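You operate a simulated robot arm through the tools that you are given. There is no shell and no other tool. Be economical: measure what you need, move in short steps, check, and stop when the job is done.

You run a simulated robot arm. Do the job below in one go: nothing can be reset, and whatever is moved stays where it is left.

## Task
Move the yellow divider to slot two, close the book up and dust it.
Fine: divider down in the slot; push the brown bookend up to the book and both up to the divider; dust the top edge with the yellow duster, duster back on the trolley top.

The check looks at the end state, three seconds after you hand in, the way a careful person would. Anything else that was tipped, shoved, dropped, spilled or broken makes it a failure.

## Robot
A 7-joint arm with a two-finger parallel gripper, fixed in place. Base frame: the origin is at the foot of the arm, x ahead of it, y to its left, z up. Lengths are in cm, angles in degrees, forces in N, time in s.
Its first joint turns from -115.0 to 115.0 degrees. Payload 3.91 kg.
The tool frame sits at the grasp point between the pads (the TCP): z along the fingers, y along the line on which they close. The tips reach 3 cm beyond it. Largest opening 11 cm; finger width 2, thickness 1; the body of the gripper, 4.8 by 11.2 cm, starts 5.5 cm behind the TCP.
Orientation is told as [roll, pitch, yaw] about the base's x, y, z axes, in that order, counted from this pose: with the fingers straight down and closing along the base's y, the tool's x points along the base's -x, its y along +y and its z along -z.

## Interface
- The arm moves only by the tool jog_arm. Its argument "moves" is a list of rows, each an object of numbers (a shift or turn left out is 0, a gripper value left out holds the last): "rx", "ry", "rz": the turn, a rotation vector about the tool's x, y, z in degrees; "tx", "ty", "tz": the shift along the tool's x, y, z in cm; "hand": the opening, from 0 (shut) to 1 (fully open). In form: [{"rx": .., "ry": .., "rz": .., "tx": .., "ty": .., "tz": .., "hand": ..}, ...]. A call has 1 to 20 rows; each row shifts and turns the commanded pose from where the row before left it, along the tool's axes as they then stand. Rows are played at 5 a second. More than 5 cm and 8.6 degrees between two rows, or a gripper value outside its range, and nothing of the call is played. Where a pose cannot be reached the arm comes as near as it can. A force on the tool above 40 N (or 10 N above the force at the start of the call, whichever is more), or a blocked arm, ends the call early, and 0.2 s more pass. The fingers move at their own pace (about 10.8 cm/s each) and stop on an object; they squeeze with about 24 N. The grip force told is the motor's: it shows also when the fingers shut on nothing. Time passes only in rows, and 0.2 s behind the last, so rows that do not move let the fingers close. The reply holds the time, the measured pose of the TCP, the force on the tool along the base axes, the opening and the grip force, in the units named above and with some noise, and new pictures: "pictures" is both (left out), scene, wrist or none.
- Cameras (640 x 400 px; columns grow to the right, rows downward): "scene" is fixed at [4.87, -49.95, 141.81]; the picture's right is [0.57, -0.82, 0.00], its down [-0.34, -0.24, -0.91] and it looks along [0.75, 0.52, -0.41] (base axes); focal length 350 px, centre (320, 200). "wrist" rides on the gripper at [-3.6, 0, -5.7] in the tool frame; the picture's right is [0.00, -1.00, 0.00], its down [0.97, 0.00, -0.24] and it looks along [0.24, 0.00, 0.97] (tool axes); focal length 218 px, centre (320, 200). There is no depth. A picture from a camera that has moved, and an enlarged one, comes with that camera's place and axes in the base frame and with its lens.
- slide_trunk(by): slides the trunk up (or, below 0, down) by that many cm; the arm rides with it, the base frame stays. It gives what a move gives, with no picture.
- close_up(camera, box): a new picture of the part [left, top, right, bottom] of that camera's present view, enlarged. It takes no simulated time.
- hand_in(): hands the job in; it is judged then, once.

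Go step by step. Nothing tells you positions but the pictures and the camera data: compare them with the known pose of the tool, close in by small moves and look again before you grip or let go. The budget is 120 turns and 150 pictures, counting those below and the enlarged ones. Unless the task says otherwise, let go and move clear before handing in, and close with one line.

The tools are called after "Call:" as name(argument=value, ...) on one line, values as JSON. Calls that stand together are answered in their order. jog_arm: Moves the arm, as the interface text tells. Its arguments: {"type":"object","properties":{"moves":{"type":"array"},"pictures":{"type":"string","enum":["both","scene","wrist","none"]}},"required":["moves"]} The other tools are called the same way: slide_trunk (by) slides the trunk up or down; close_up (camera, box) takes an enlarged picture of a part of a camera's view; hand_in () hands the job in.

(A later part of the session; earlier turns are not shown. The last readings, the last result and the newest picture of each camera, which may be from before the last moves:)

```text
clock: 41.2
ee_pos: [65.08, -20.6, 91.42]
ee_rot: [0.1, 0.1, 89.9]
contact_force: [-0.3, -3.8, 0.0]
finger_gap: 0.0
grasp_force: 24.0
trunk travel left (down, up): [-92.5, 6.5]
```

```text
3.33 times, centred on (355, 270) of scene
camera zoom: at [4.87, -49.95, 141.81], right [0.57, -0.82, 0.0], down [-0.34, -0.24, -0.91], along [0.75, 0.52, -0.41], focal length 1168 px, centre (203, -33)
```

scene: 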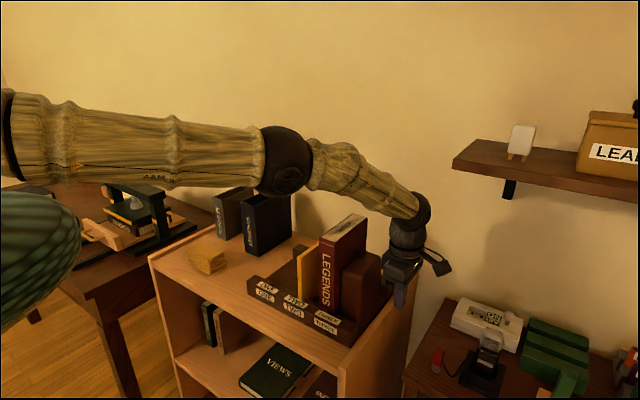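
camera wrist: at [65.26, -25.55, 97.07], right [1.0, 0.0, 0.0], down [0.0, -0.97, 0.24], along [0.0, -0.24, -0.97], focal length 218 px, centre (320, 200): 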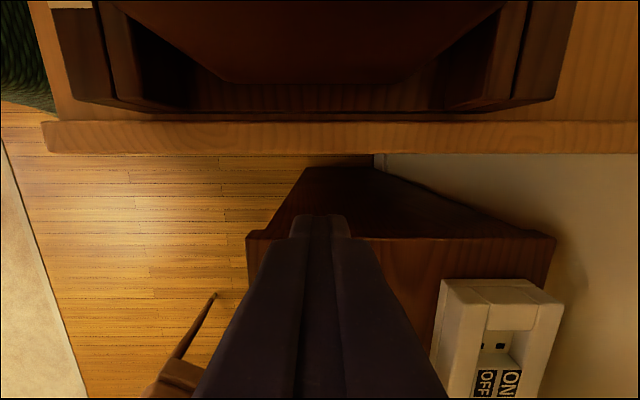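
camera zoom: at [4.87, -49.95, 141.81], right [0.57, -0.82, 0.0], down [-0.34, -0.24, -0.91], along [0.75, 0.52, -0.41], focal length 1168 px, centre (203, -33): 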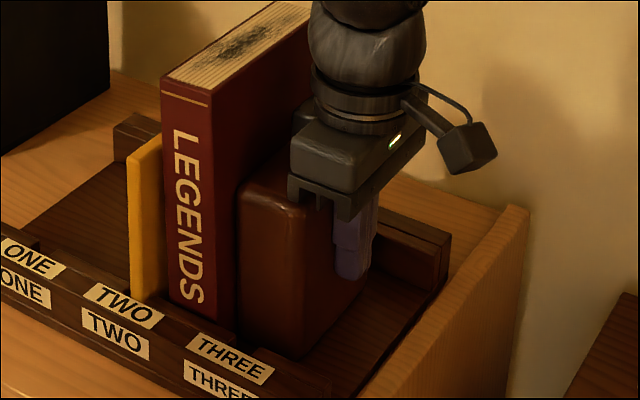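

Call:
jog_arm(moves=[{"tx": -0.15}, {"tx": -0.15}, {"tx": -0.15}, {"tx": -0.15}, {"tx": -0.15}, {"tx": -0.15}, {"tx": -0.15}, {}], pictures="none")

Call:
close_up(camera="scene", box=[295, 210, 375, 330])

```text
clock: 43.0
ee_pos: [65.24, -19.45, 91.56]
ee_rot: [0.0, 0.0, 90.1]
contact_force: [-1.8, -5.9, 2.7]
finger_gap: 0.01
grasp_force: 23.8
trunk travel left (down, up): [-92.5, 6.5]
```

```text
3.33 times, centred on (335, 270) of scene
camera zoom: at [4.87, -49.95, 141.81], right [0.57, -0.82, 0.0], down [-0.34, -0.24, -0.91], along [0.75, 0.52, -0.41], focal length 1168 px, centre (270, -33)
```

zoom: 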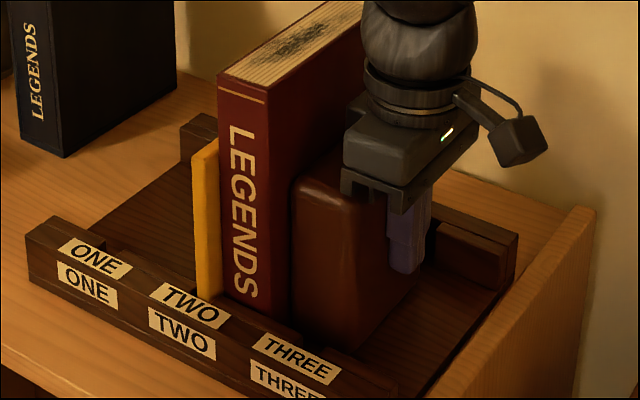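

Call:
jog_arm(moves=[{"tx": -0.1}, {"tx": -0.1}, {"tx": -0.1}, {}], pictures="none")

Call:
close_up(camera="scene", box=[300, 220, 350, 310])

```text
clock: 44.0
ee_pos: [65.14, -19.15, 91.56]
ee_rot: [0.1, 0.0, 90.0]
contact_force: [-0.9, -5.7, 0.2]
finger_gap: 0.0
grasp_force: 23.6
trunk travel left (down, up): [-92.5, 6.5]
```

```text
4.44 times, centred on (325, 265) of scene
camera zoom: at [4.87, -49.95, 141.81], right [0.57, -0.82, 0.0], down [-0.34, -0.24, -0.91], along [0.75, 0.52, -0.41], focal length 1558 px, centre (298, -89)
```

zoom: 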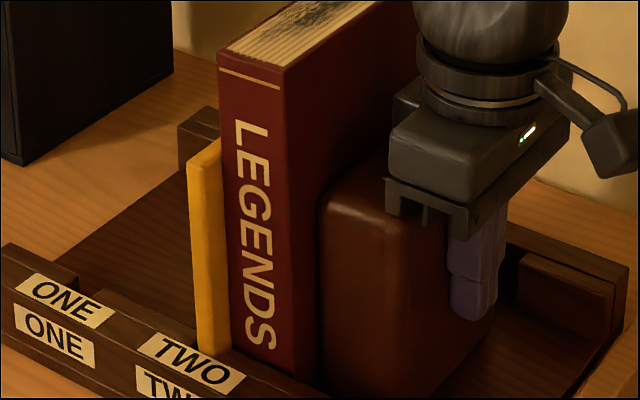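

Top of the book is just meeting the divider with about 1.5° lean; pushing on in 1 mm steps until the force rises.

Call:
jog_arm(moves=[{"tx": -0.1}, {"tx": -0.1}, {"tx": -0.1}, {}], pictures="none")

Call:
close_up(camera="scene", box=[300, 220, 350, 310])

```text
clock: 45.0
ee_pos: [65.25, -18.97, 91.43]
ee_rot: [0.1, 0.1, 90.0]
contact_force: [-2.8, -6.9, -1.0]
finger_gap: 0.0
grasp_force: 23.7
trunk travel left (down, up): [-92.5, 6.5]
```

```text
4.44 times, centred on (325, 265) of scene
camera zoom: at [4.87, -49.95, 141.81], right [0.57, -0.82, 0.0], down [-0.34, -0.24, -0.91], along [0.75, 0.52, -0.41], focal length 1558 px, centre (298, -89)
```

zoom: 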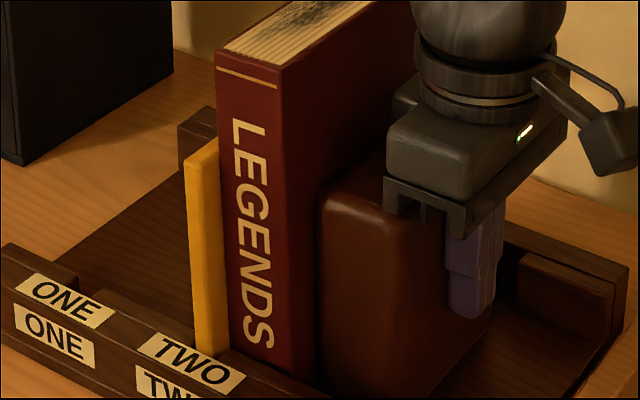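

Call:
jog_arm(moves=[{"tx": -0.1}, {"tx": -0.1}, {"tx": -0.1}, {}], pictures="none")

Call:
close_up(camera="scene", box=[300, 220, 350, 310])

```text
clock: 46.0
ee_pos: [65.26, -18.87, 91.51]
ee_rot: [0.0, 0.1, 89.9]
contact_force: [-1.0, -22.2, 0.5]
finger_gap: 0.0
grasp_force: 23.9
trunk travel left (down, up): [-92.5, 6.5]
```

```text
4.44 times, centred on (325, 265) of scene
camera zoom: at [4.87, -49.95, 141.81], right [0.57, -0.82, 0.0], down [-0.34, -0.24, -0.91], along [0.75, 0.52, -0.41], focal length 1558 px, centre (298, -89)
```

zoom: 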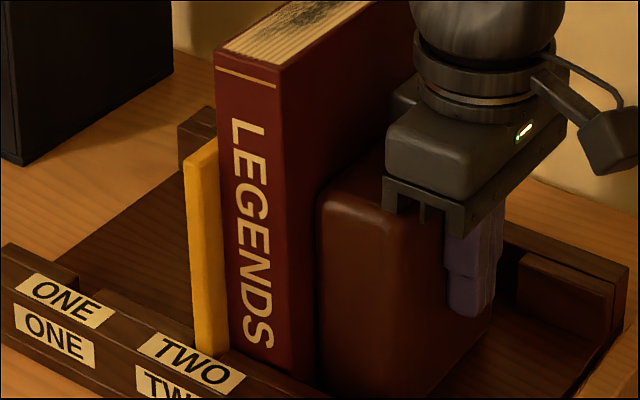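

Force jumped to 22 N: the stack is firm against the divider. Backing off gently and checking how it settles.

Call:
jog_arm(moves=[{"tx": 0.1}, {"tx": 0.1}, {"tx": 0.1}, {"tx": 0.1}, {"tx": 0.2}, {"tx": 0.3}, {"tx": 1}, {"tx": 1}, {"tx": 2}, {"tx": 3}, {"tx": 2}, {"tz": -4}, {}], pictures="none")

Call:
close_up(camera="scene", box=[295, 210, 375, 320])

```text
clock: 48.8
ee_pos: [65.23, -28.65, 95.5]
ee_rot: [0.1, 0.0, 89.9]
contact_force: [-0.5, 0.3, 0.2]
finger_gap: 0.01
grasp_force: 23.8
trunk travel left (down, up): [-92.5, 6.5]
```

```text
3.64 times, centred on (335, 265) of scene
camera zoom: at [4.87, -49.95, 141.81], right [0.57, -0.82, 0.0], down [-0.34, -0.24, -0.91], along [0.75, 0.52, -0.41], focal length 1274 px, centre (266, -36)
```

zoom: 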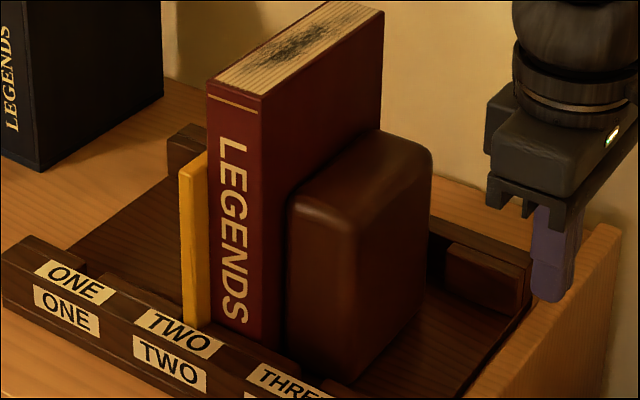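

Everything is standing straight. Next is the duster, at about (57, 26), top z≈87, roughly 5.6 cm in x by 10 cm in y. I'll go up and across above it at the present yaw, which closes along x.

Call:
jog_arm(moves=[{"tz": -4.5}, {"tz": -4.5}, {"tz": -4.5}, {"tz": -4.5}, {"tx": -4.5, "ty": 1}, {"tx": -4.5, "ty": 1}, {"tx": -4.5, "ty": 1}, {"tx": -4.5}, {"tx": -4.5}, {}], pictures="wrist")

Call:
jog_arm(moves=[{"tx": -4.5, "ty": 1}, {"tx": -4.5, "ty": 1}, {"tx": -4.5, "ty": 1}, {"tx": -4.5, "ty": 1}, {"tx": -4.5, "ty": 1.2, "hand": 0.5}, {"tx": -4.5, "hand": 1}, {"tx": -4.5}, {}, {}])

```text
clock: 51.0
ee_pos: [62.1, -6.52, 113.6]
ee_rot: [0.0, 0.0, 89.9]
contact_force: [0.5, -0.6, 0.3]
finger_gap: 0.01
grasp_force: 23.9
trunk travel left (down, up): [-92.5, 6.5]
camera wrist: at [62.15, -2.85, 119.16], right [1.0, 0.0, 0.0], down [0.0, -0.97, 0.24], along [0.0, -0.24, -0.97], focal length 218 px, centre (320, 200)
```

wrist: 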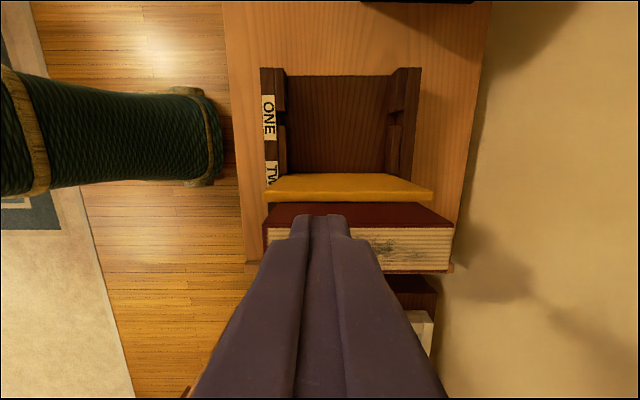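

```text
clock: 53.0
ee_pos: [57.13, 26.04, 113.0]
ee_rot: [-0.1, 0.0, 90.1]
contact_force: [0.3, -0.4, 0.0]
finger_gap: 11.01
grasp_force: 0.1
trunk travel left (down, up): [-92.5, 6.5]
camera wrist: at [57.1, 29.66, 118.71], right [1.0, 0.0, 0.0], down [0.0, -0.97, 0.24], along [0.0, -0.24, -0.97], focal length 218 px, centre (320, 200)
```

scene: 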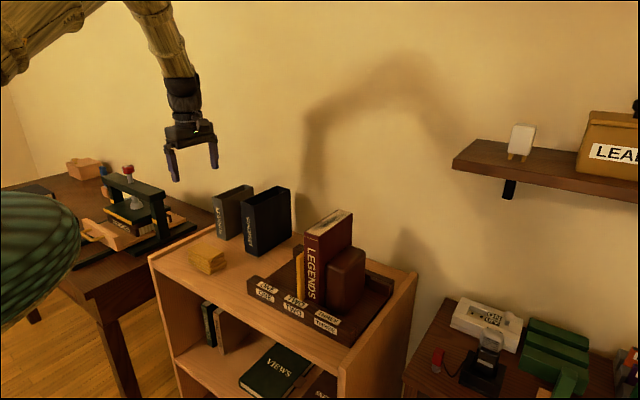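
wrist: 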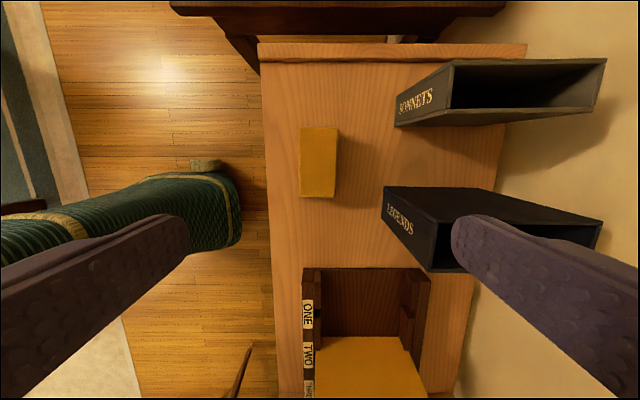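

Duster centre is (56.9, 27.2). Descending above it, checking before the grip.

Call:
jog_arm(moves=[{"tx": -1.2, "ty": 0.2, "tz": 3}, {"tz": 4}, {"tz": 4}, {"tz": 4}, {"tz": 4}, {}, {}])

Call:
close_up(camera="scene", box=[140, 170, 300, 300])

```text
clock: 54.6
ee_pos: [56.99, 26.69, 94.3]
ee_rot: [0.0, 0.0, 90.0]
contact_force: [0.4, -0.1, 0.0]
finger_gap: 10.98
grasp_force: 0.1
trunk travel left (down, up): [-92.5, 6.5]
camera wrist: at [56.94, 30.37, 99.84], right [1.0, 0.0, 0.0], down [0.0, -0.97, 0.24], along [0.0, -0.24, -0.97], focal length 218 px, centre (320, 200)
```

scene: 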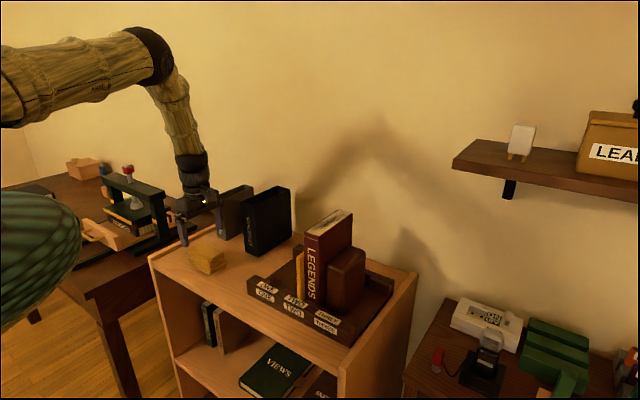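
wrist: 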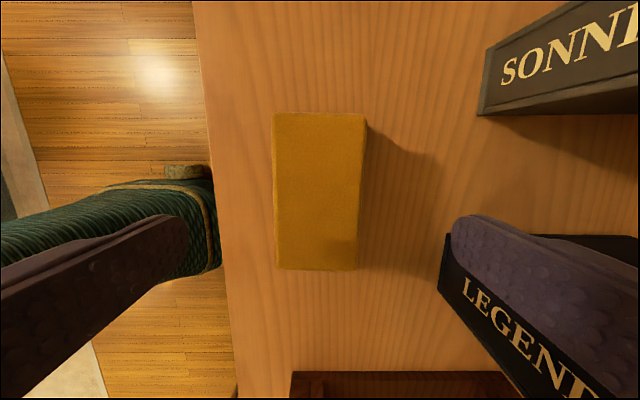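

```text
3.08 times, centred on (220, 235) of scene
camera zoom: at [4.87, -49.95, 141.81], right [0.57, -0.82, 0.0], down [-0.34, -0.24, -0.91], along [0.75, 0.52, -0.41], focal length 1078 px, centre (628, 92)
```

zoom: 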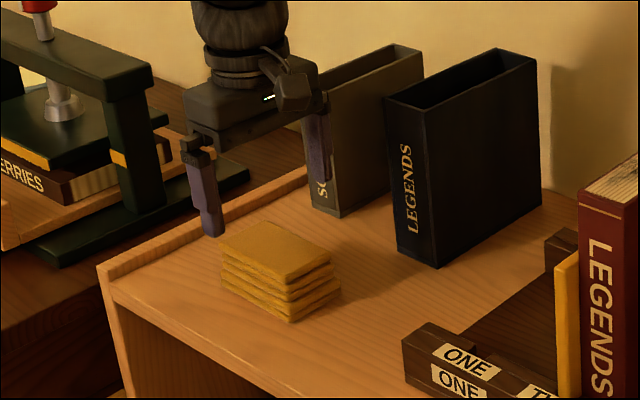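

Centred in x; shifting 0.4 in y and lowering so the tips stay about 1.3 cm above the trolley top.

Call:
jog_arm(moves=[{"tx": -0.4, "tz": 2}, {"tz": 2}, {"tz": 1.5}, {"tz": 1}, {}])

Call:
close_up(camera="scene", box=[160, 190, 280, 290])

```text
clock: 55.8
ee_pos: [56.91, 27.03, 87.97]
ee_rot: [0.0, -0.1, 90.0]
contact_force: [0.3, -0.7, -0.6]
finger_gap: 11.0
grasp_force: 0.1
trunk travel left (down, up): [-92.5, 6.5]
camera wrist: at [56.96, 30.73, 93.51], right [1.0, 0.0, 0.0], down [0.0, -0.97, 0.24], along [0.0, -0.24, -0.97], focal length 218 px, centre (320, 200)
```

scene: 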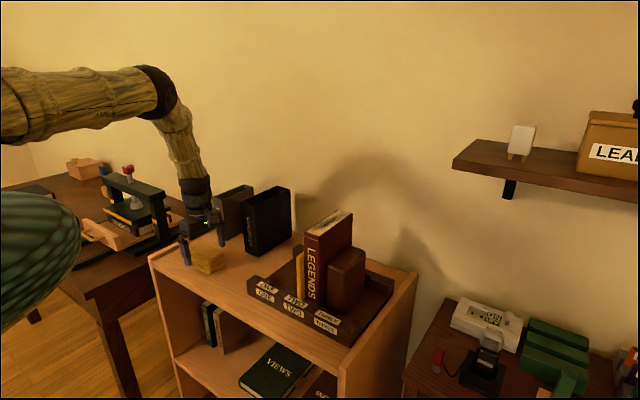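
wrist: 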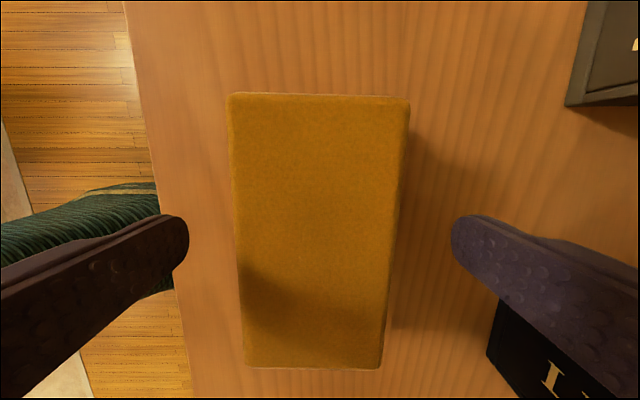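

```text
4.00 times, centred on (220, 240) of scene
camera zoom: at [4.87, -49.95, 141.81], right [0.57, -0.82, 0.0], down [-0.34, -0.24, -0.91], along [0.75, 0.52, -0.41], focal length 1402 px, centre (720, 40)
```

zoom: 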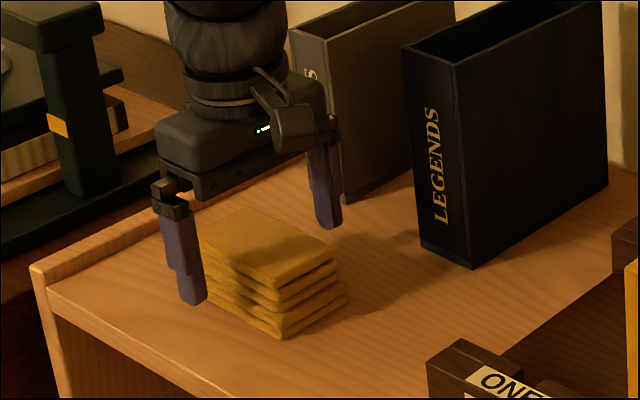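

Well aligned. Lowering 0.3 more, closing, and lifting a little.

Call:
jog_arm(moves=[{"tz": 0.3}, {"hand": 0.7}, {"hand": 0.5}, {"hand": 0.3}, {"hand": 0}, {}, {}, {}, {"tz": -0.7}, {"tz": -1.3}, {}])

Call:
close_up(camera="scene", box=[160, 190, 280, 290])

```text
clock: 58.2
ee_pos: [56.88, 27.09, 89.66]
ee_rot: [0.0, 0.0, 90.1]
contact_force: [-0.1, -0.5, -1.4]
finger_gap: 5.52
grasp_force: 23.9
trunk travel left (down, up): [-92.5, 6.5]
camera wrist: at [56.77, 30.67, 95.21], right [1.0, 0.0, 0.0], down [0.0, -0.97, 0.24], along [0.0, -0.24, -0.97], focal length 218 px, centre (320, 200)
```

scene: 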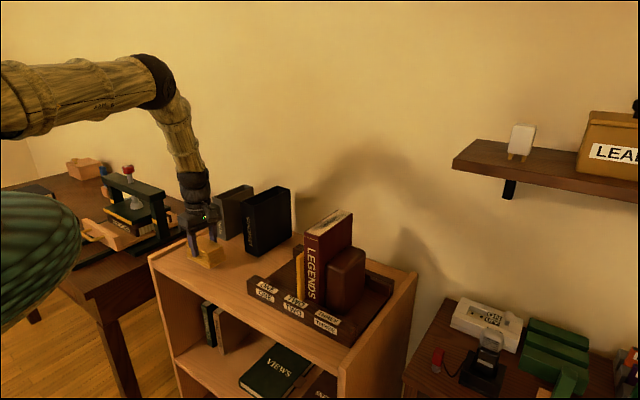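
wrist: 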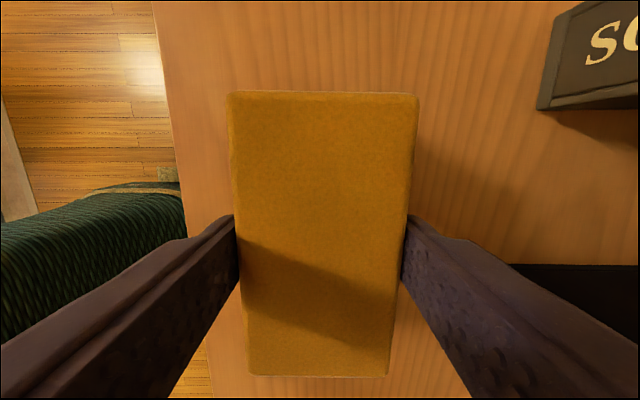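

```text
4.00 times, centred on (220, 240) of scene
camera zoom: at [4.87, -49.95, 141.81], right [0.57, -0.82, 0.0], down [-0.34, -0.24, -0.91], along [0.75, 0.52, -0.41], focal length 1402 px, centre (720, 40)
```

zoom: 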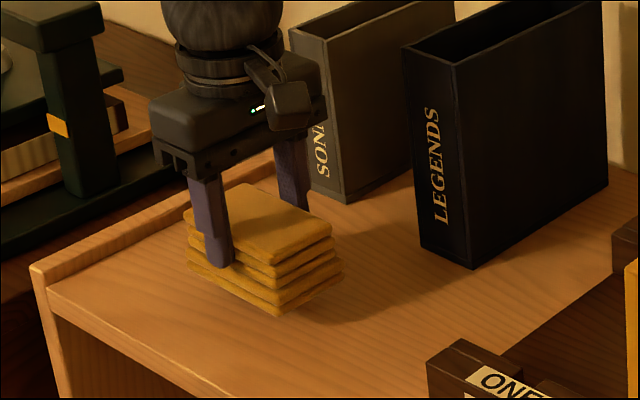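

The whole duster is held. Lifting it and carrying it over the book (top x 58–72, y -8.9…-12.8, z≈103.5).

Call:
jog_arm(moves=[{"tz": -4.5}, {"tz": -4.5}, {"tz": -4.5}, {"tz": -4.5}, {"tz": -4.5}, {"tz": -4}, {"tx": 4.5}, {"tx": 4.5}, {"tx": 4.5}, {"tx": 4.5}, {"tx": 4.5}, {"tx": 4.5, "ty": -1}, {"tx": 4.5, "ty": -1.5}, {"tx": 4.5, "ty": -1}, {"tx": 2.1, "ty": -0.5}, {}, {}])

Call:
close_up(camera="scene", box=[260, 120, 420, 320])

```text
clock: 61.8
ee_pos: [60.89, -11.14, 116.33]
ee_rot: [0.0, 0.0, 90.0]
contact_force: [0.3, 0.0, -1.0]
finger_gap: 5.52
grasp_force: 24.5
trunk travel left (down, up): [-92.5, 6.5]
camera wrist: at [60.9, -7.53, 121.95], right [1.0, 0.0, 0.0], down [0.0, -0.97, 0.24], along [0.0, -0.24, -0.97], focal length 218 px, centre (320, 200)
```

scene: 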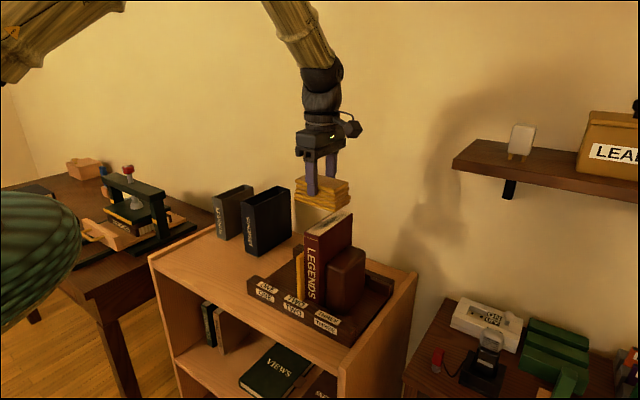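
wrist: 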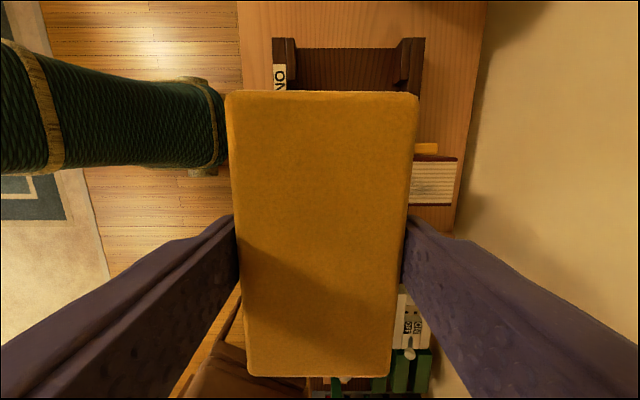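

```text
2.00 times, centred on (340, 220) of scene
camera zoom: at [4.87, -49.95, 141.81], right [0.57, -0.82, 0.0], down [-0.34, -0.24, -0.91], along [0.75, 0.52, -0.41], focal length 701 px, centre (280, 160)
```

zoom: 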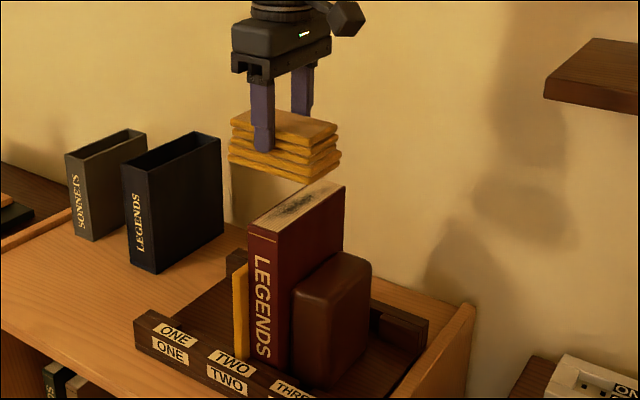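

Duster is about 8 cm above the book. Descending most of the way, then feeling for contact.

Call:
jog_arm(moves=[{"tz": 3}, {"tz": 2}, {"tz": 1}, {"tz": 0.5}, {}], pictures="none")

Call:
close_up(camera="scene", box=[280, 170, 390, 280])

```text
clock: 63.0
ee_pos: [60.79, -10.95, 109.82]
ee_rot: [0.0, 0.0, 90.0]
contact_force: [-0.3, -1.0, -0.4]
finger_gap: 5.52
grasp_force: 23.7
trunk travel left (down, up): [-92.5, 6.5]
```

```text
3.64 times, centred on (335, 225) of scene
camera zoom: at [4.87, -49.95, 141.81], right [0.57, -0.82, 0.0], down [-0.34, -0.24, -0.91], along [0.75, 0.52, -0.41], focal length 1274 px, centre (266, 109)
```

zoom: 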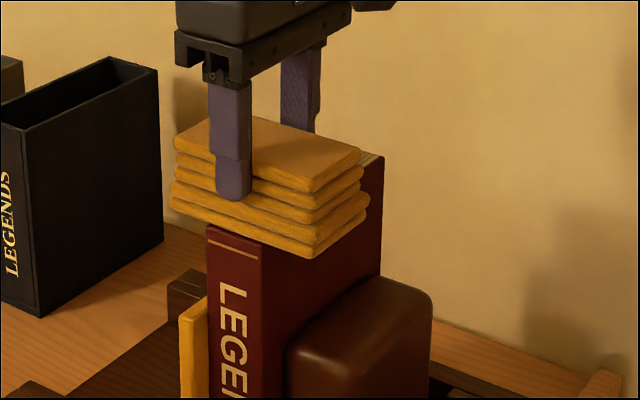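

Call:
jog_arm(moves=[{"tz": 0.3}, {"tz": 0.3}, {"tz": 0.2}, {}], pictures="none")

Call:
jog_arm(moves=[{"tz": 0.2}, {"tz": 0.2}, {}], pictures="none")

Call:
jog_arm(moves=[{"tz": 0.15}, {"tz": 0.15}, {}], pictures="none")

Call:
close_up(camera="scene", box=[280, 170, 390, 280])

```text
clock: 64.1
ee_pos: [60.77, -10.89, 109.45]
ee_rot: [-0.5, 0.2, 90.1]
contact_force: [-7.1, 0.8, 18.4]
finger_gap: 5.59
grasp_force: 23.8
trunk travel left (down, up): [-92.5, 6.5]
stopped in row 4: the force on the tool passed its limit (the readings are from after the stop); the commanded pose is now the measured one
```

```text
clock: 64.7
ee_pos: [60.88, -10.93, 109.32]
ee_rot: [-0.9, 0.2, 90.0]
contact_force: [-8.1, 2.3, 21.1]
finger_gap: 5.56
grasp_force: 24.6
trunk travel left (down, up): [-92.5, 6.5]
stopped in row 3: the force on the tool passed its limit (the readings are from after the stop); the commanded pose is now the measured one
```

```text
clock: 65.3
ee_pos: [61.1, -11.0, 109.42]
ee_rot: [-1.2, 0.2, 90.0]
contact_force: [-7.6, 2.0, 20.1]
finger_gap: 5.54
grasp_force: 23.8
trunk travel left (down, up): [-92.5, 6.5]
stopped in row 2: the force on the tool passed its limit (the readings are from after the stop); the commanded pose is now the measured one
```

```text
3.64 times, centred on (335, 225) of scene
camera zoom: at [4.87, -49.95, 141.81], right [0.57, -0.82, 0.0], down [-0.34, -0.24, -0.91], along [0.75, 0.52, -0.41], focal length 1274 px, centre (266, 109)
```

zoom: 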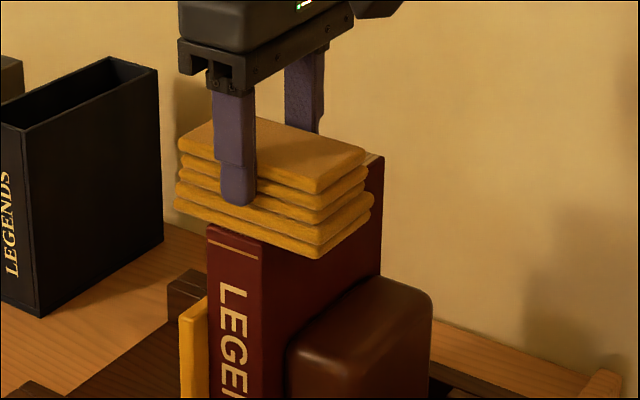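

Contact came at TCP z≈109.5, and I pressed harder than needed. Easing up to a light touch.

Call:
jog_arm(moves=[{"tz": -0.1}, {"tz": -0.1}, {}], pictures="none")

```text
clock: 66.1
ee_pos: [61.09, -10.99, 109.2]
ee_rot: [-1.1, 0.2, 89.9]
contact_force: [-4.2, 0.2, 17.9]
finger_gap: 5.55
grasp_force: 24.4
trunk travel left (down, up): [-92.5, 6.5]
```

Call:
jog_arm(moves=[{"tz": -0.15}, {"tz": -0.15}, {"tz": -0.15}, {}], pictures="none")

```text
clock: 67.1
ee_pos: [61.39, -11.01, 109.7]
ee_rot: [-1.0, 0.2, 89.9]
contact_force: [0.2, 0.2, -0.6]
finger_gap: 5.56
grasp_force: 24.1
trunk travel left (down, up): [-92.5, 6.5]
```

Clear again. Levelling the 1° roll and touching down in 1 mm steps.

Call:
jog_arm(moves=[{"ry": -1}, {"tz": 0.1}, {}], pictures="none")

Call:
close_up(camera="scene", box=[280, 170, 390, 280])

```text
clock: 67.9
ee_pos: [61.34, -10.98, 109.67]
ee_rot: [-1.0, -0.7, 90.0]
contact_force: [0.5, -0.1, -0.9]
finger_gap: 5.54
grasp_force: 24.0
trunk travel left (down, up): [-92.5, 6.5]
```

```text
3.64 times, centred on (335, 225) of scene
camera zoom: at [4.87, -49.95, 141.81], right [0.57, -0.82, 0.0], down [-0.34, -0.24, -0.91], along [0.75, 0.52, -0.41], focal length 1274 px, centre (266, 109)
```

zoom: 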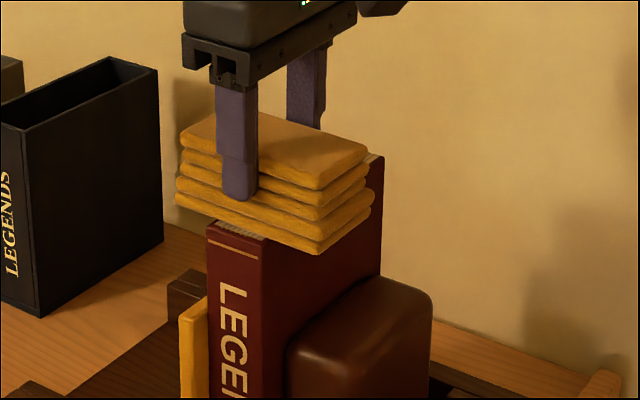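

Call:
jog_arm(moves=[{"rx": -1, "ry": 0.8}, {"tz": 0.1}, {}], pictures="none")

```text
clock: 68.7
ee_pos: [61.39, -11.1, 109.45]
ee_rot: [-0.1, 0.0, 90.0]
contact_force: [0.3, 0.6, -0.3]
finger_gap: 5.53
grasp_force: 24.4
trunk travel left (down, up): [-92.5, 6.5]
```

Level now, no contact yet. Stepping down 1 mm at a time.

Call:
jog_arm(moves=[{"tz": 0.1}, {}], pictures="none")

```text
clock: 69.3
ee_pos: [61.39, -11.04, 109.45]
ee_rot: [-0.1, 0.0, 90.0]
contact_force: [1.3, 0.3, 3.8]
finger_gap: 5.52
grasp_force: 23.7
trunk travel left (down, up): [-92.5, 6.5]
```

Light contact of 3.8 N. Sweeping along the edge to the back in short strokes.

Call:
jog_arm(moves=[{"ty": -0.5}, {"ty": -0.5}, {"ty": -0.5}, {"ty": -0.5}, {"ty": -0.5}, {"ty": -0.5}, {}], pictures="none")

Call:
close_up(camera="scene", box=[280, 170, 390, 320])

```text
clock: 70.9
ee_pos: [64.34, -11.01, 109.54]
ee_rot: [-0.1, 0.0, 90.0]
contact_force: [-0.1, -0.7, -0.5]
finger_gap: 5.56
grasp_force: 23.6
trunk travel left (down, up): [-92.5, 6.5]
```

```text
2.67 times, centred on (335, 245) of scene
camera zoom: at [4.87, -49.95, 141.81], right [0.57, -0.82, 0.0], down [-0.34, -0.24, -0.91], along [0.75, 0.52, -0.41], focal length 935 px, centre (280, 80)
```

zoom: 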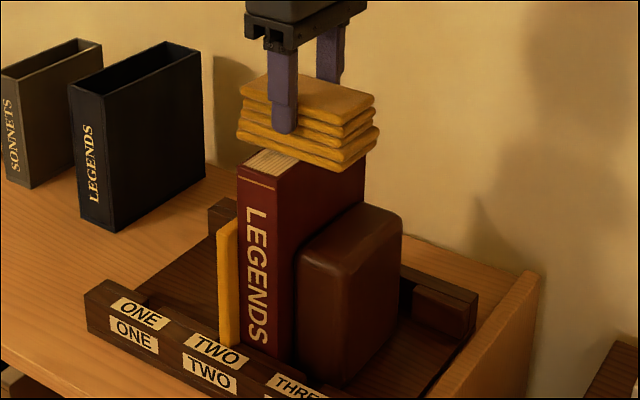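

Contact faded mid-stroke; lowering 1 mm and re-checking.

Call:
jog_arm(moves=[{"tz": 0.1}, {}], pictures="none")

```text
clock: 71.5
ee_pos: [64.28, -11.07, 109.36]
ee_rot: [-0.4, 0.0, 90.0]
contact_force: [1.7, 0.1, 6.3]
finger_gap: 5.54
grasp_force: 23.7
trunk travel left (down, up): [-92.5, 6.5]
```

Call:
jog_arm(moves=[{"ty": -0.5}, {"ty": -0.5}, {"ty": -0.5}, {"ty": -0.5}, {"ty": -0.5}, {}], pictures="none")

```text
clock: 72.9
ee_pos: [66.59, -11.09, 109.32]
ee_rot: [-0.2, -0.1, 89.9]
contact_force: [-4.0, 0.3, 10.4]
finger_gap: 5.51
grasp_force: 24.1
trunk travel left (down, up): [-92.5, 6.5]
```

Call:
jog_arm(moves=[{"ty": -0.5, "tz": -0.03}, {"ty": -0.5}, {"ty": -0.5}, {"ty": -0.5}, {"ty": -0.5}, {"ty": -0.5}, {}], pictures="none")

Call:
close_up(camera="scene", box=[280, 170, 390, 320])

```text
clock: 74.5
ee_pos: [69.65, -11.1, 109.49]
ee_rot: [-0.2, 0.0, 90.0]
contact_force: [-2.7, -0.6, 6.9]
finger_gap: 5.56
grasp_force: 24.0
trunk travel left (down, up): [-92.5, 6.5]
```

```text
2.67 times, centred on (335, 245) of scene
camera zoom: at [4.87, -49.95, 141.81], right [0.57, -0.82, 0.0], down [-0.34, -0.24, -0.91], along [0.75, 0.52, -0.41], focal length 935 px, centre (280, 80)
```

zoom: 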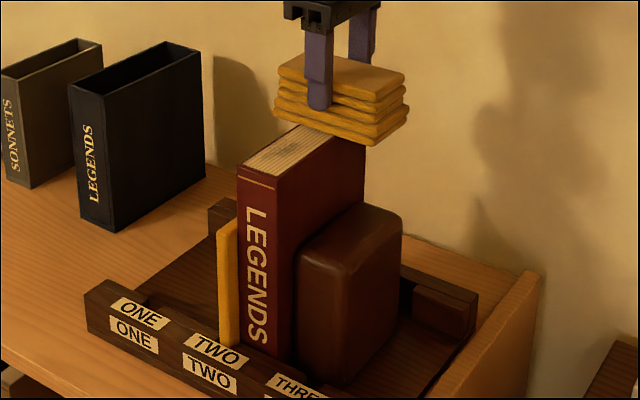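

The dust is coming off and the book hasn't moved. Sweeping back to the front.

Call:
jog_arm(moves=[{"ty": -0.5}, {"ty": 0.5}, {"ty": 0.5}, {"ty": 0.5}, {"ty": 0.5}, {"ty": 0.5}, {"ty": 0.5}, {"ty": 0.5}, {}], pictures="none")

Call:
close_up(camera="scene", box=[280, 170, 390, 320])

```text
clock: 76.5
ee_pos: [66.8, -10.9, 109.41]
ee_rot: [-0.2, 0.0, 90.0]
contact_force: [2.3, 0.8, 5.6]
finger_gap: 5.52
grasp_force: 24.0
trunk travel left (down, up): [-92.5, 6.5]
```

```text
2.67 times, centred on (335, 245) of scene
camera zoom: at [4.87, -49.95, 141.81], right [0.57, -0.82, 0.0], down [-0.34, -0.24, -0.91], along [0.75, 0.52, -0.41], focal length 935 px, centre (280, 80)
```

zoom: 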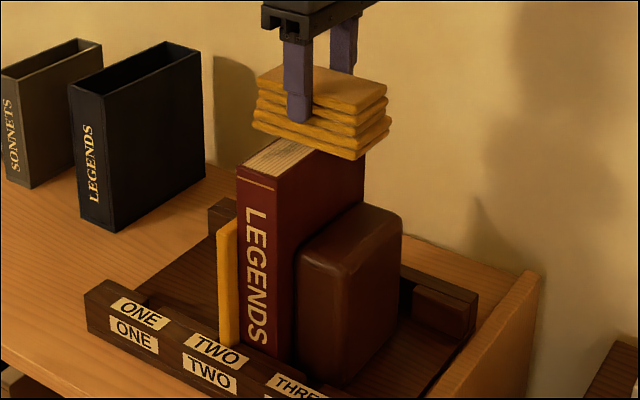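

Call:
jog_arm(moves=[{"ty": 0.5}, {"ty": 0.5}, {"ty": 0.5}, {"ty": 0.5}, {"ty": 0.5}, {"ty": 0.5}, {"ty": 0.5, "tz": 0.03}, {"ty": 0.5}, {"ty": 0.5}, {"ty": 0.5}, {"ty": 0.5}, {"ty": 0.5}, {"ty": 0.5}, {"ty": 0.5}, {}], pictures="none")

Call:
close_up(camera="scene", box=[280, 170, 390, 320])

```text
clock: 79.7
ee_pos: [60.0, -11.02, 109.53]
ee_rot: [-0.4, 0.0, 90.1]
contact_force: [10.6, 2.2, 28.8]
finger_gap: 5.53
grasp_force: 24.5
trunk travel left (down, up): [-92.5, 6.5]
```

```text
2.67 times, centred on (335, 245) of scene
camera zoom: at [4.87, -49.95, 141.81], right [0.57, -0.82, 0.0], down [-0.34, -0.24, -0.91], along [0.75, 0.52, -0.41], focal length 935 px, centre (280, 80)
```

zoom: 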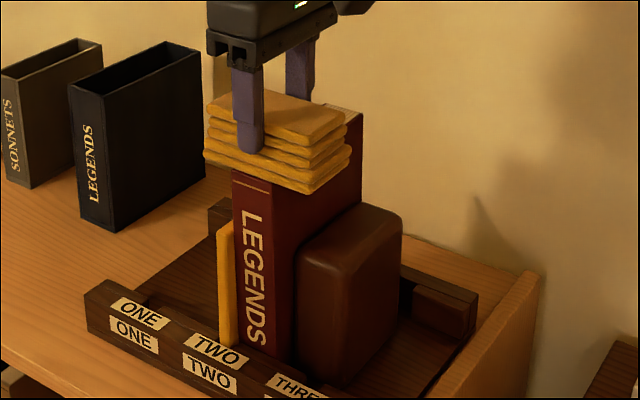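

Force rose at the front end and the book seems to have slid a little forward. Lifting off now to inspect.

Call:
jog_arm(moves=[{"tz": -0.2}, {"tz": -0.3}, {"tz": -1}, {"tz": -3}, {"tz": -4.5}, {"tz": -2}, {"tx": -4.5}, {"tx": -4.5}, {"tx": -4.5}, {}])

Call:
close_up(camera="scene", box=[290, 200, 370, 320])

Call:
close_up(camera="scene", box=[300, 200, 360, 240])

```text
clock: 81.9
ee_pos: [59.59, 2.43, 120.72]
ee_rot: [-0.1, -0.1, 89.9]
contact_force: [-0.2, -0.4, -1.4]
finger_gap: 5.5
grasp_force: 23.5
trunk travel left (down, up): [-92.5, 6.5]
camera wrist: at [59.64, 6.06, 126.28], right [1.0, 0.0, 0.0], down [0.0, -0.97, 0.24], along [0.0, -0.24, -0.97], focal length 218 px, centre (320, 200)
```

scene: 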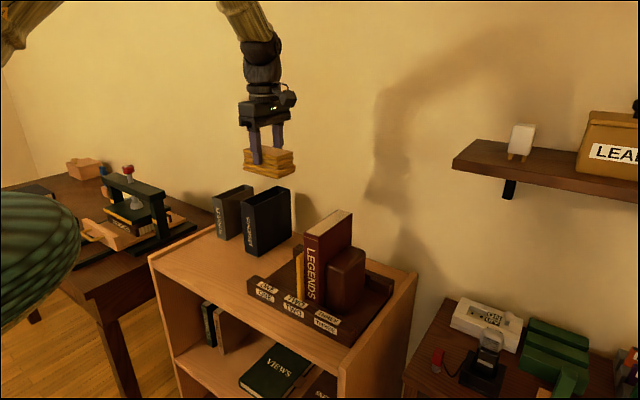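
wrist: 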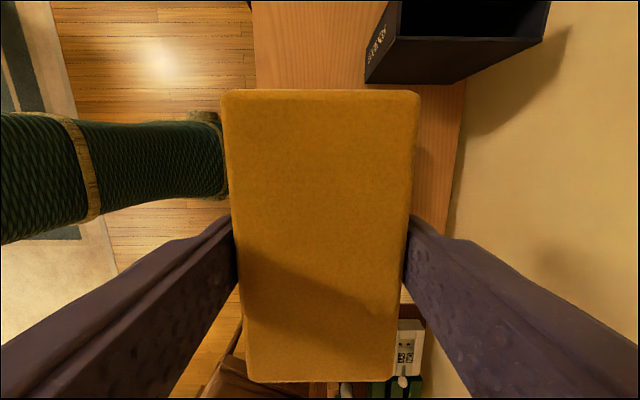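

```text
3.33 times, centred on (330, 260) of scene
camera zoom: at [4.87, -49.95, 141.81], right [0.57, -0.82, 0.0], down [-0.34, -0.24, -0.91], along [0.75, 0.52, -0.41], focal length 1168 px, centre (287, 0)
```

zoom: 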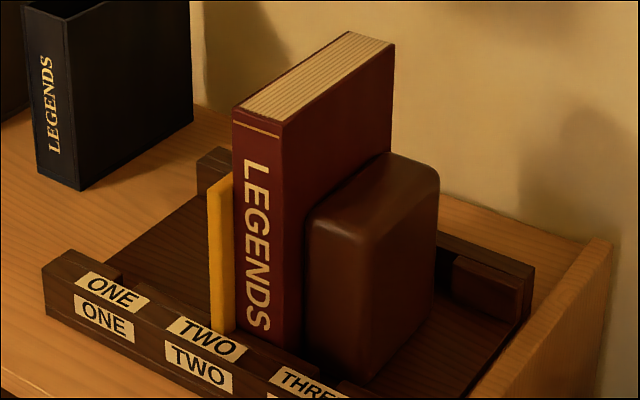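

```text
10.00 times, centred on (330, 220) of scene
camera zoom: at [4.87, -49.95, 141.81], right [0.57, -0.82, 0.0], down [-0.34, -0.24, -0.91], along [0.75, 0.52, -0.41], focal length 3505 px, centre (220, 0)
```

zoom: 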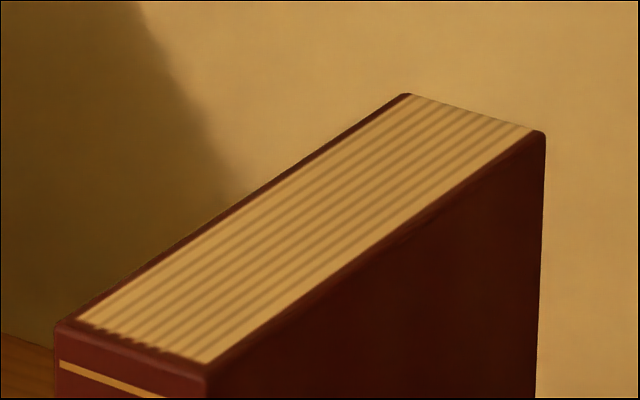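

The top edge is clean and everything is upright. Returning the duster to its original place.

Call:
jog_arm(moves=[{"tx": -4.5, "ty": 0.7}, {"tx": -4.5, "ty": 1}, {"tx": -4.5, "ty": 1}, {"tx": -4.5}, {"tx": -4.5}, {"tx": -2.2}, {"tz": 4.5}, {"tz": 4.5}, {"tz": 4.5}, {"tz": 4.5}, {"tz": 4.5}, {"tz": 4.5}, {"tz": 3}, {}])

Call:
close_up(camera="scene", box=[160, 190, 280, 290])

```text
clock: 84.9
ee_pos: [57.52, 27.51, 90.14]
ee_rot: [-0.1, 0.0, 90.2]
contact_force: [-0.4, 0.3, 0.0]
finger_gap: 5.56
grasp_force: 23.8
trunk travel left (down, up): [-92.5, 6.5]
camera wrist: at [57.38, 31.04, 95.78], right [1.0, 0.0, 0.0], down [0.0, -0.97, 0.24], along [0.0, -0.24, -0.97], focal length 218 px, centre (320, 200)
```

scene: 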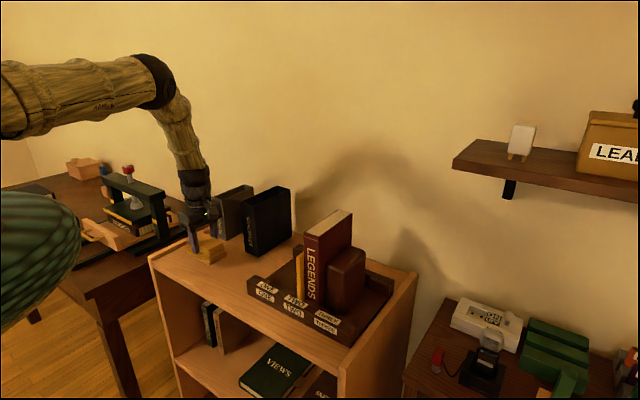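
wrist: 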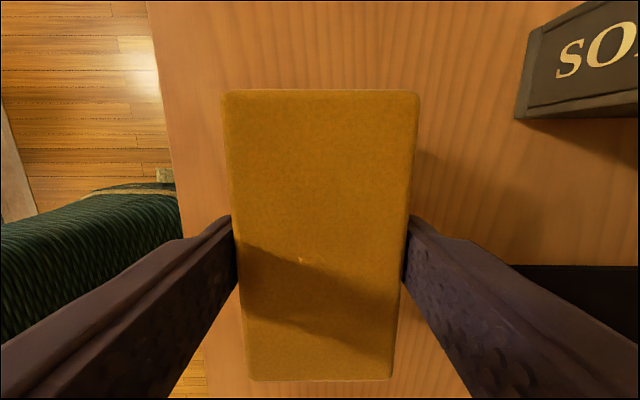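

```text
4.00 times, centred on (220, 240) of scene
camera zoom: at [4.87, -49.95, 141.81], right [0.57, -0.82, 0.0], down [-0.34, -0.24, -0.91], along [0.75, 0.52, -0.41], focal length 1402 px, centre (720, 40)
```

zoom: 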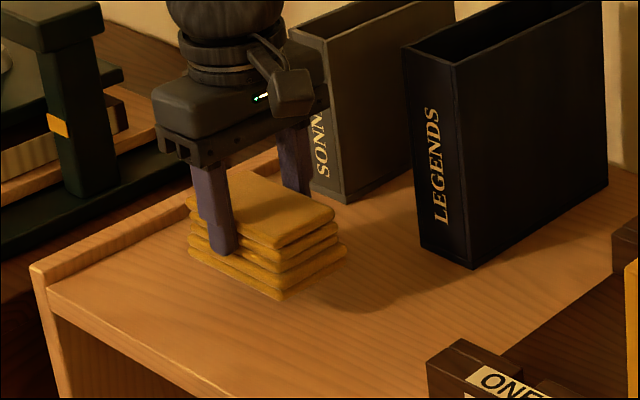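

Duster is about 2 cm above the surface. Lowering until it touches.

Call:
jog_arm(moves=[{"tz": 0.6}, {"tz": 0.6}, {"tz": 0.4}, {"tz": 0.2}, {}], pictures="none")

```text
clock: 86.1
ee_pos: [57.16, 27.2, 88.54]
ee_rot: [0.0, 0.1, 89.9]
contact_force: [-0.3, 0.0, -1.1]
finger_gap: 5.56
grasp_force: 24.0
trunk travel left (down, up): [-92.5, 6.5]
```

Call:
jog_arm(moves=[{"tz": 0.2}, {"tz": 0.15}, {}], pictures="none")

```text
clock: 86.9
ee_pos: [57.12, 27.31, 88.29]
ee_rot: [0.0, 0.0, 89.9]
contact_force: [0.1, 0.1, -0.4]
finger_gap: 5.55
grasp_force: 24.6
trunk travel left (down, up): [-92.5, 6.5]
```

Call:
jog_arm(moves=[{"tz": 0.15}, {"tz": 0.1}, {}], pictures="none")

```text
clock: 87.7
ee_pos: [57.09, 27.11, 88.0]
ee_rot: [-0.1, 0.0, 89.9]
contact_force: [-1.0, 0.2, -1.4]
finger_gap: 5.54
grasp_force: 24.0
trunk travel left (down, up): [-92.5, 6.5]
```

Call:
jog_arm(moves=[{"tz": 0.15}, {"tz": 0.1}, {}], pictures="none")

Call:
close_up(camera="scene", box=[180, 220, 260, 290])

```text
clock: 88.5
ee_pos: [57.19, 27.16, 87.77]
ee_rot: [-0.1, 0.0, 90.0]
contact_force: [-0.8, -0.6, -0.7]
finger_gap: 5.54
grasp_force: 23.9
trunk travel left (down, up): [-92.5, 6.5]
```

```text
5.71 times, centred on (220, 255) of scene
camera zoom: at [4.87, -49.95, 141.81], right [0.57, -0.82, 0.0], down [-0.34, -0.24, -0.91], along [0.75, 0.52, -0.41], focal length 2003 px, centre (891, -114)
```

zoom: 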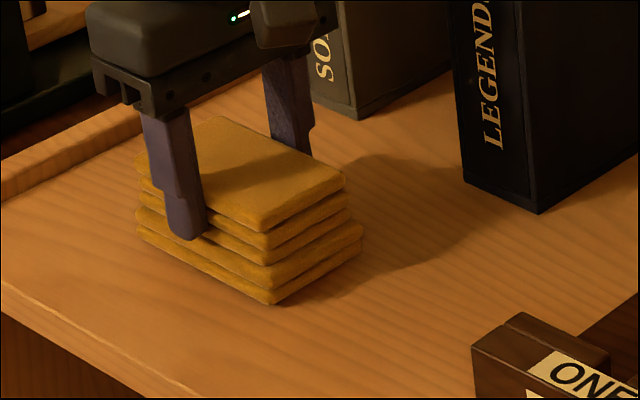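

Call:
jog_arm(moves=[{"tz": 0.1}, {"tz": 0.1}, {}], pictures="none")

```text
clock: 89.3
ee_pos: [57.16, 27.23, 87.4]
ee_rot: [-0.1, 0.0, 89.9]
contact_force: [0.0, -0.1, -0.7]
finger_gap: 5.53
grasp_force: 23.6
trunk travel left (down, up): [-92.5, 6.5]
```

Call:
jog_arm(moves=[{"tz": 0.1}, {"tz": 0.1}, {}], pictures="none")

Call:
close_up(camera="scene", box=[180, 220, 260, 290])

```text
clock: 90.1
ee_pos: [57.22, 27.15, 87.57]
ee_rot: [-0.2, -0.1, 90.0]
contact_force: [-0.6, -0.3, 11.6]
finger_gap: 5.54
grasp_force: 23.7
trunk travel left (down, up): [-92.5, 6.5]
```

```text
5.71 times, centred on (220, 255) of scene
camera zoom: at [4.87, -49.95, 141.81], right [0.57, -0.82, 0.0], down [-0.34, -0.24, -0.91], along [0.75, 0.52, -0.41], focal length 2003 px, centre (891, -114)
```

zoom: 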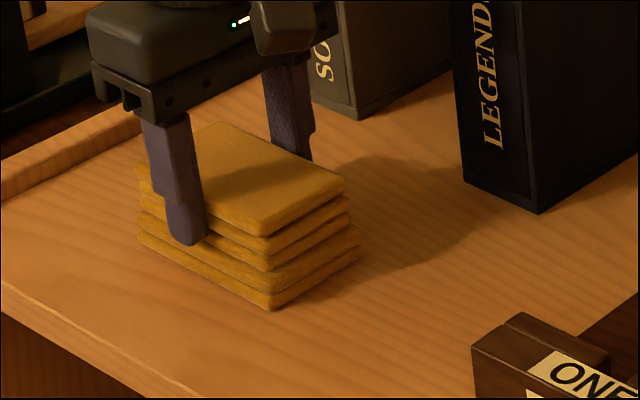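

Touchdown. Releasing and rising clear.

Call:
jog_arm(moves=[{"tz": -0.1}, {"hand": 0.6}, {"hand": 0.9}, {"hand": 0.9}, {}, {"tz": -1}, {"tz": -3}, {"tz": -4.5}, {"tz": -4.5}, {"tz": -4.5}, {"tz": -4.5}, {"tz": -4.5}, {}])

Call:
close_up(camera="scene", box=[180, 190, 400, 340])

```text
clock: 92.9
ee_pos: [56.97, 27.03, 114.3]
ee_rot: [0.0, -0.1, 89.9]
contact_force: [-0.6, 0.2, -0.6]
finger_gap: 9.92
grasp_force: 0.1
trunk travel left (down, up): [-92.5, 6.5]
camera wrist: at [56.94, 30.74, 119.9], right [1.0, 0.0, 0.0], down [0.0, -0.97, 0.24], along [0.0, -0.24, -0.97], focal length 218 px, centre (320, 200)
```

scene: 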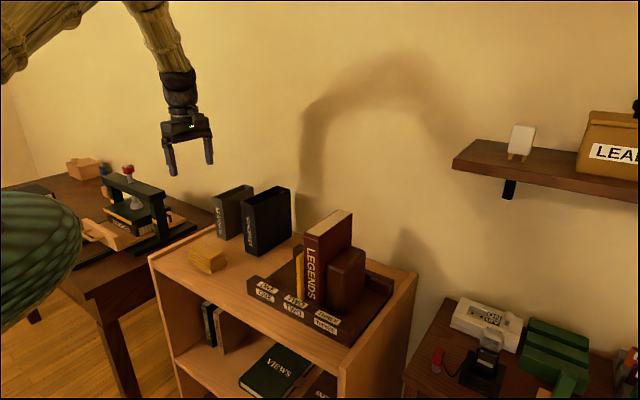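
wrist: 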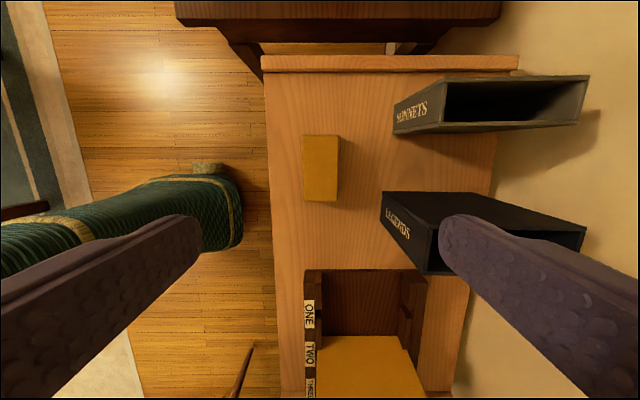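

```text
2.67 times, centred on (290, 265) of scene
camera zoom: at [4.87, -49.95, 141.81], right [0.57, -0.82, 0.0], down [-0.34, -0.24, -0.91], along [0.75, 0.52, -0.41], focal length 935 px, centre (400, 27)
```

zoom: 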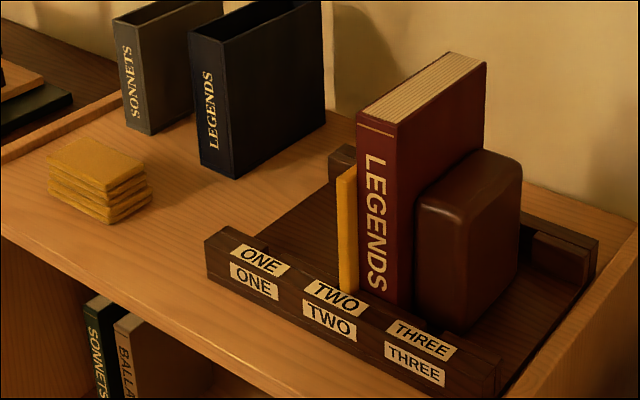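

The duster is back on the trolley top. Checking the book, divider and bookend contacts from above.

Call:
jog_arm(moves=[{"tz": -4}, {"tz": -4, "tx": 2}, {"tx": 4.5, "ty": -1}, {"tx": 4.5, "ty": -1}, {"tx": 4.5, "ty": -1}, {"tx": 4.5, "ty": -1}, {"tx": 4.5, "ty": -1}, {"tx": 4.5}, {"tx": 4.5}, {"tx": 4.5}, {"tx": 4.5}, {}], pictures="wrist")

Call:
close_up(camera="wrist", box=[250, 80, 450, 280])

```text
clock: 95.5
ee_pos: [62.07, -14.81, 122.04]
ee_rot: [0.0, 0.1, 90.0]
contact_force: [0.1, 0.5, -0.5]
finger_gap: 9.9
grasp_force: 0.0
trunk travel left (down, up): [-92.5, 6.5]
camera wrist: at [62.01, -11.22, 127.53], right [1.0, 0.0, 0.0], down [0.0, -0.97, 0.24], along [0.0, -0.24, -0.97], focal length 218 px, centre (320, 200)
```

wrist: 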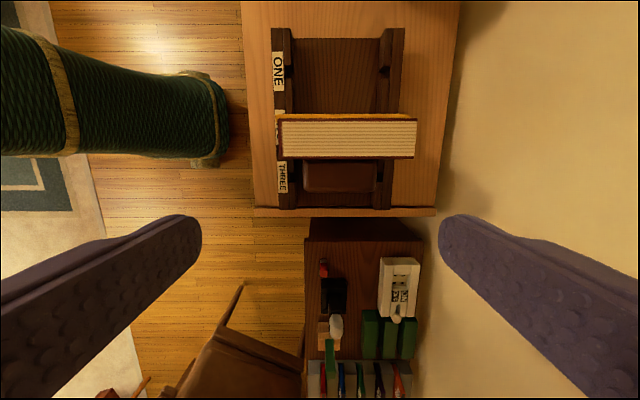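

```text
2.00 times, centred on (350, 180) of wrist
camera zoom: at [62.01, -11.22, 127.53], right [1.0, 0.0, 0.0], down [0.0, -0.97, 0.24], along [0.0, -0.24, -0.97], focal length 436 px, centre (260, 240)
```

zoom: 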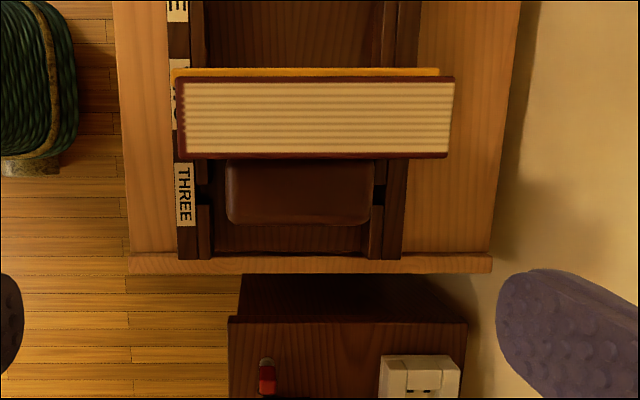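

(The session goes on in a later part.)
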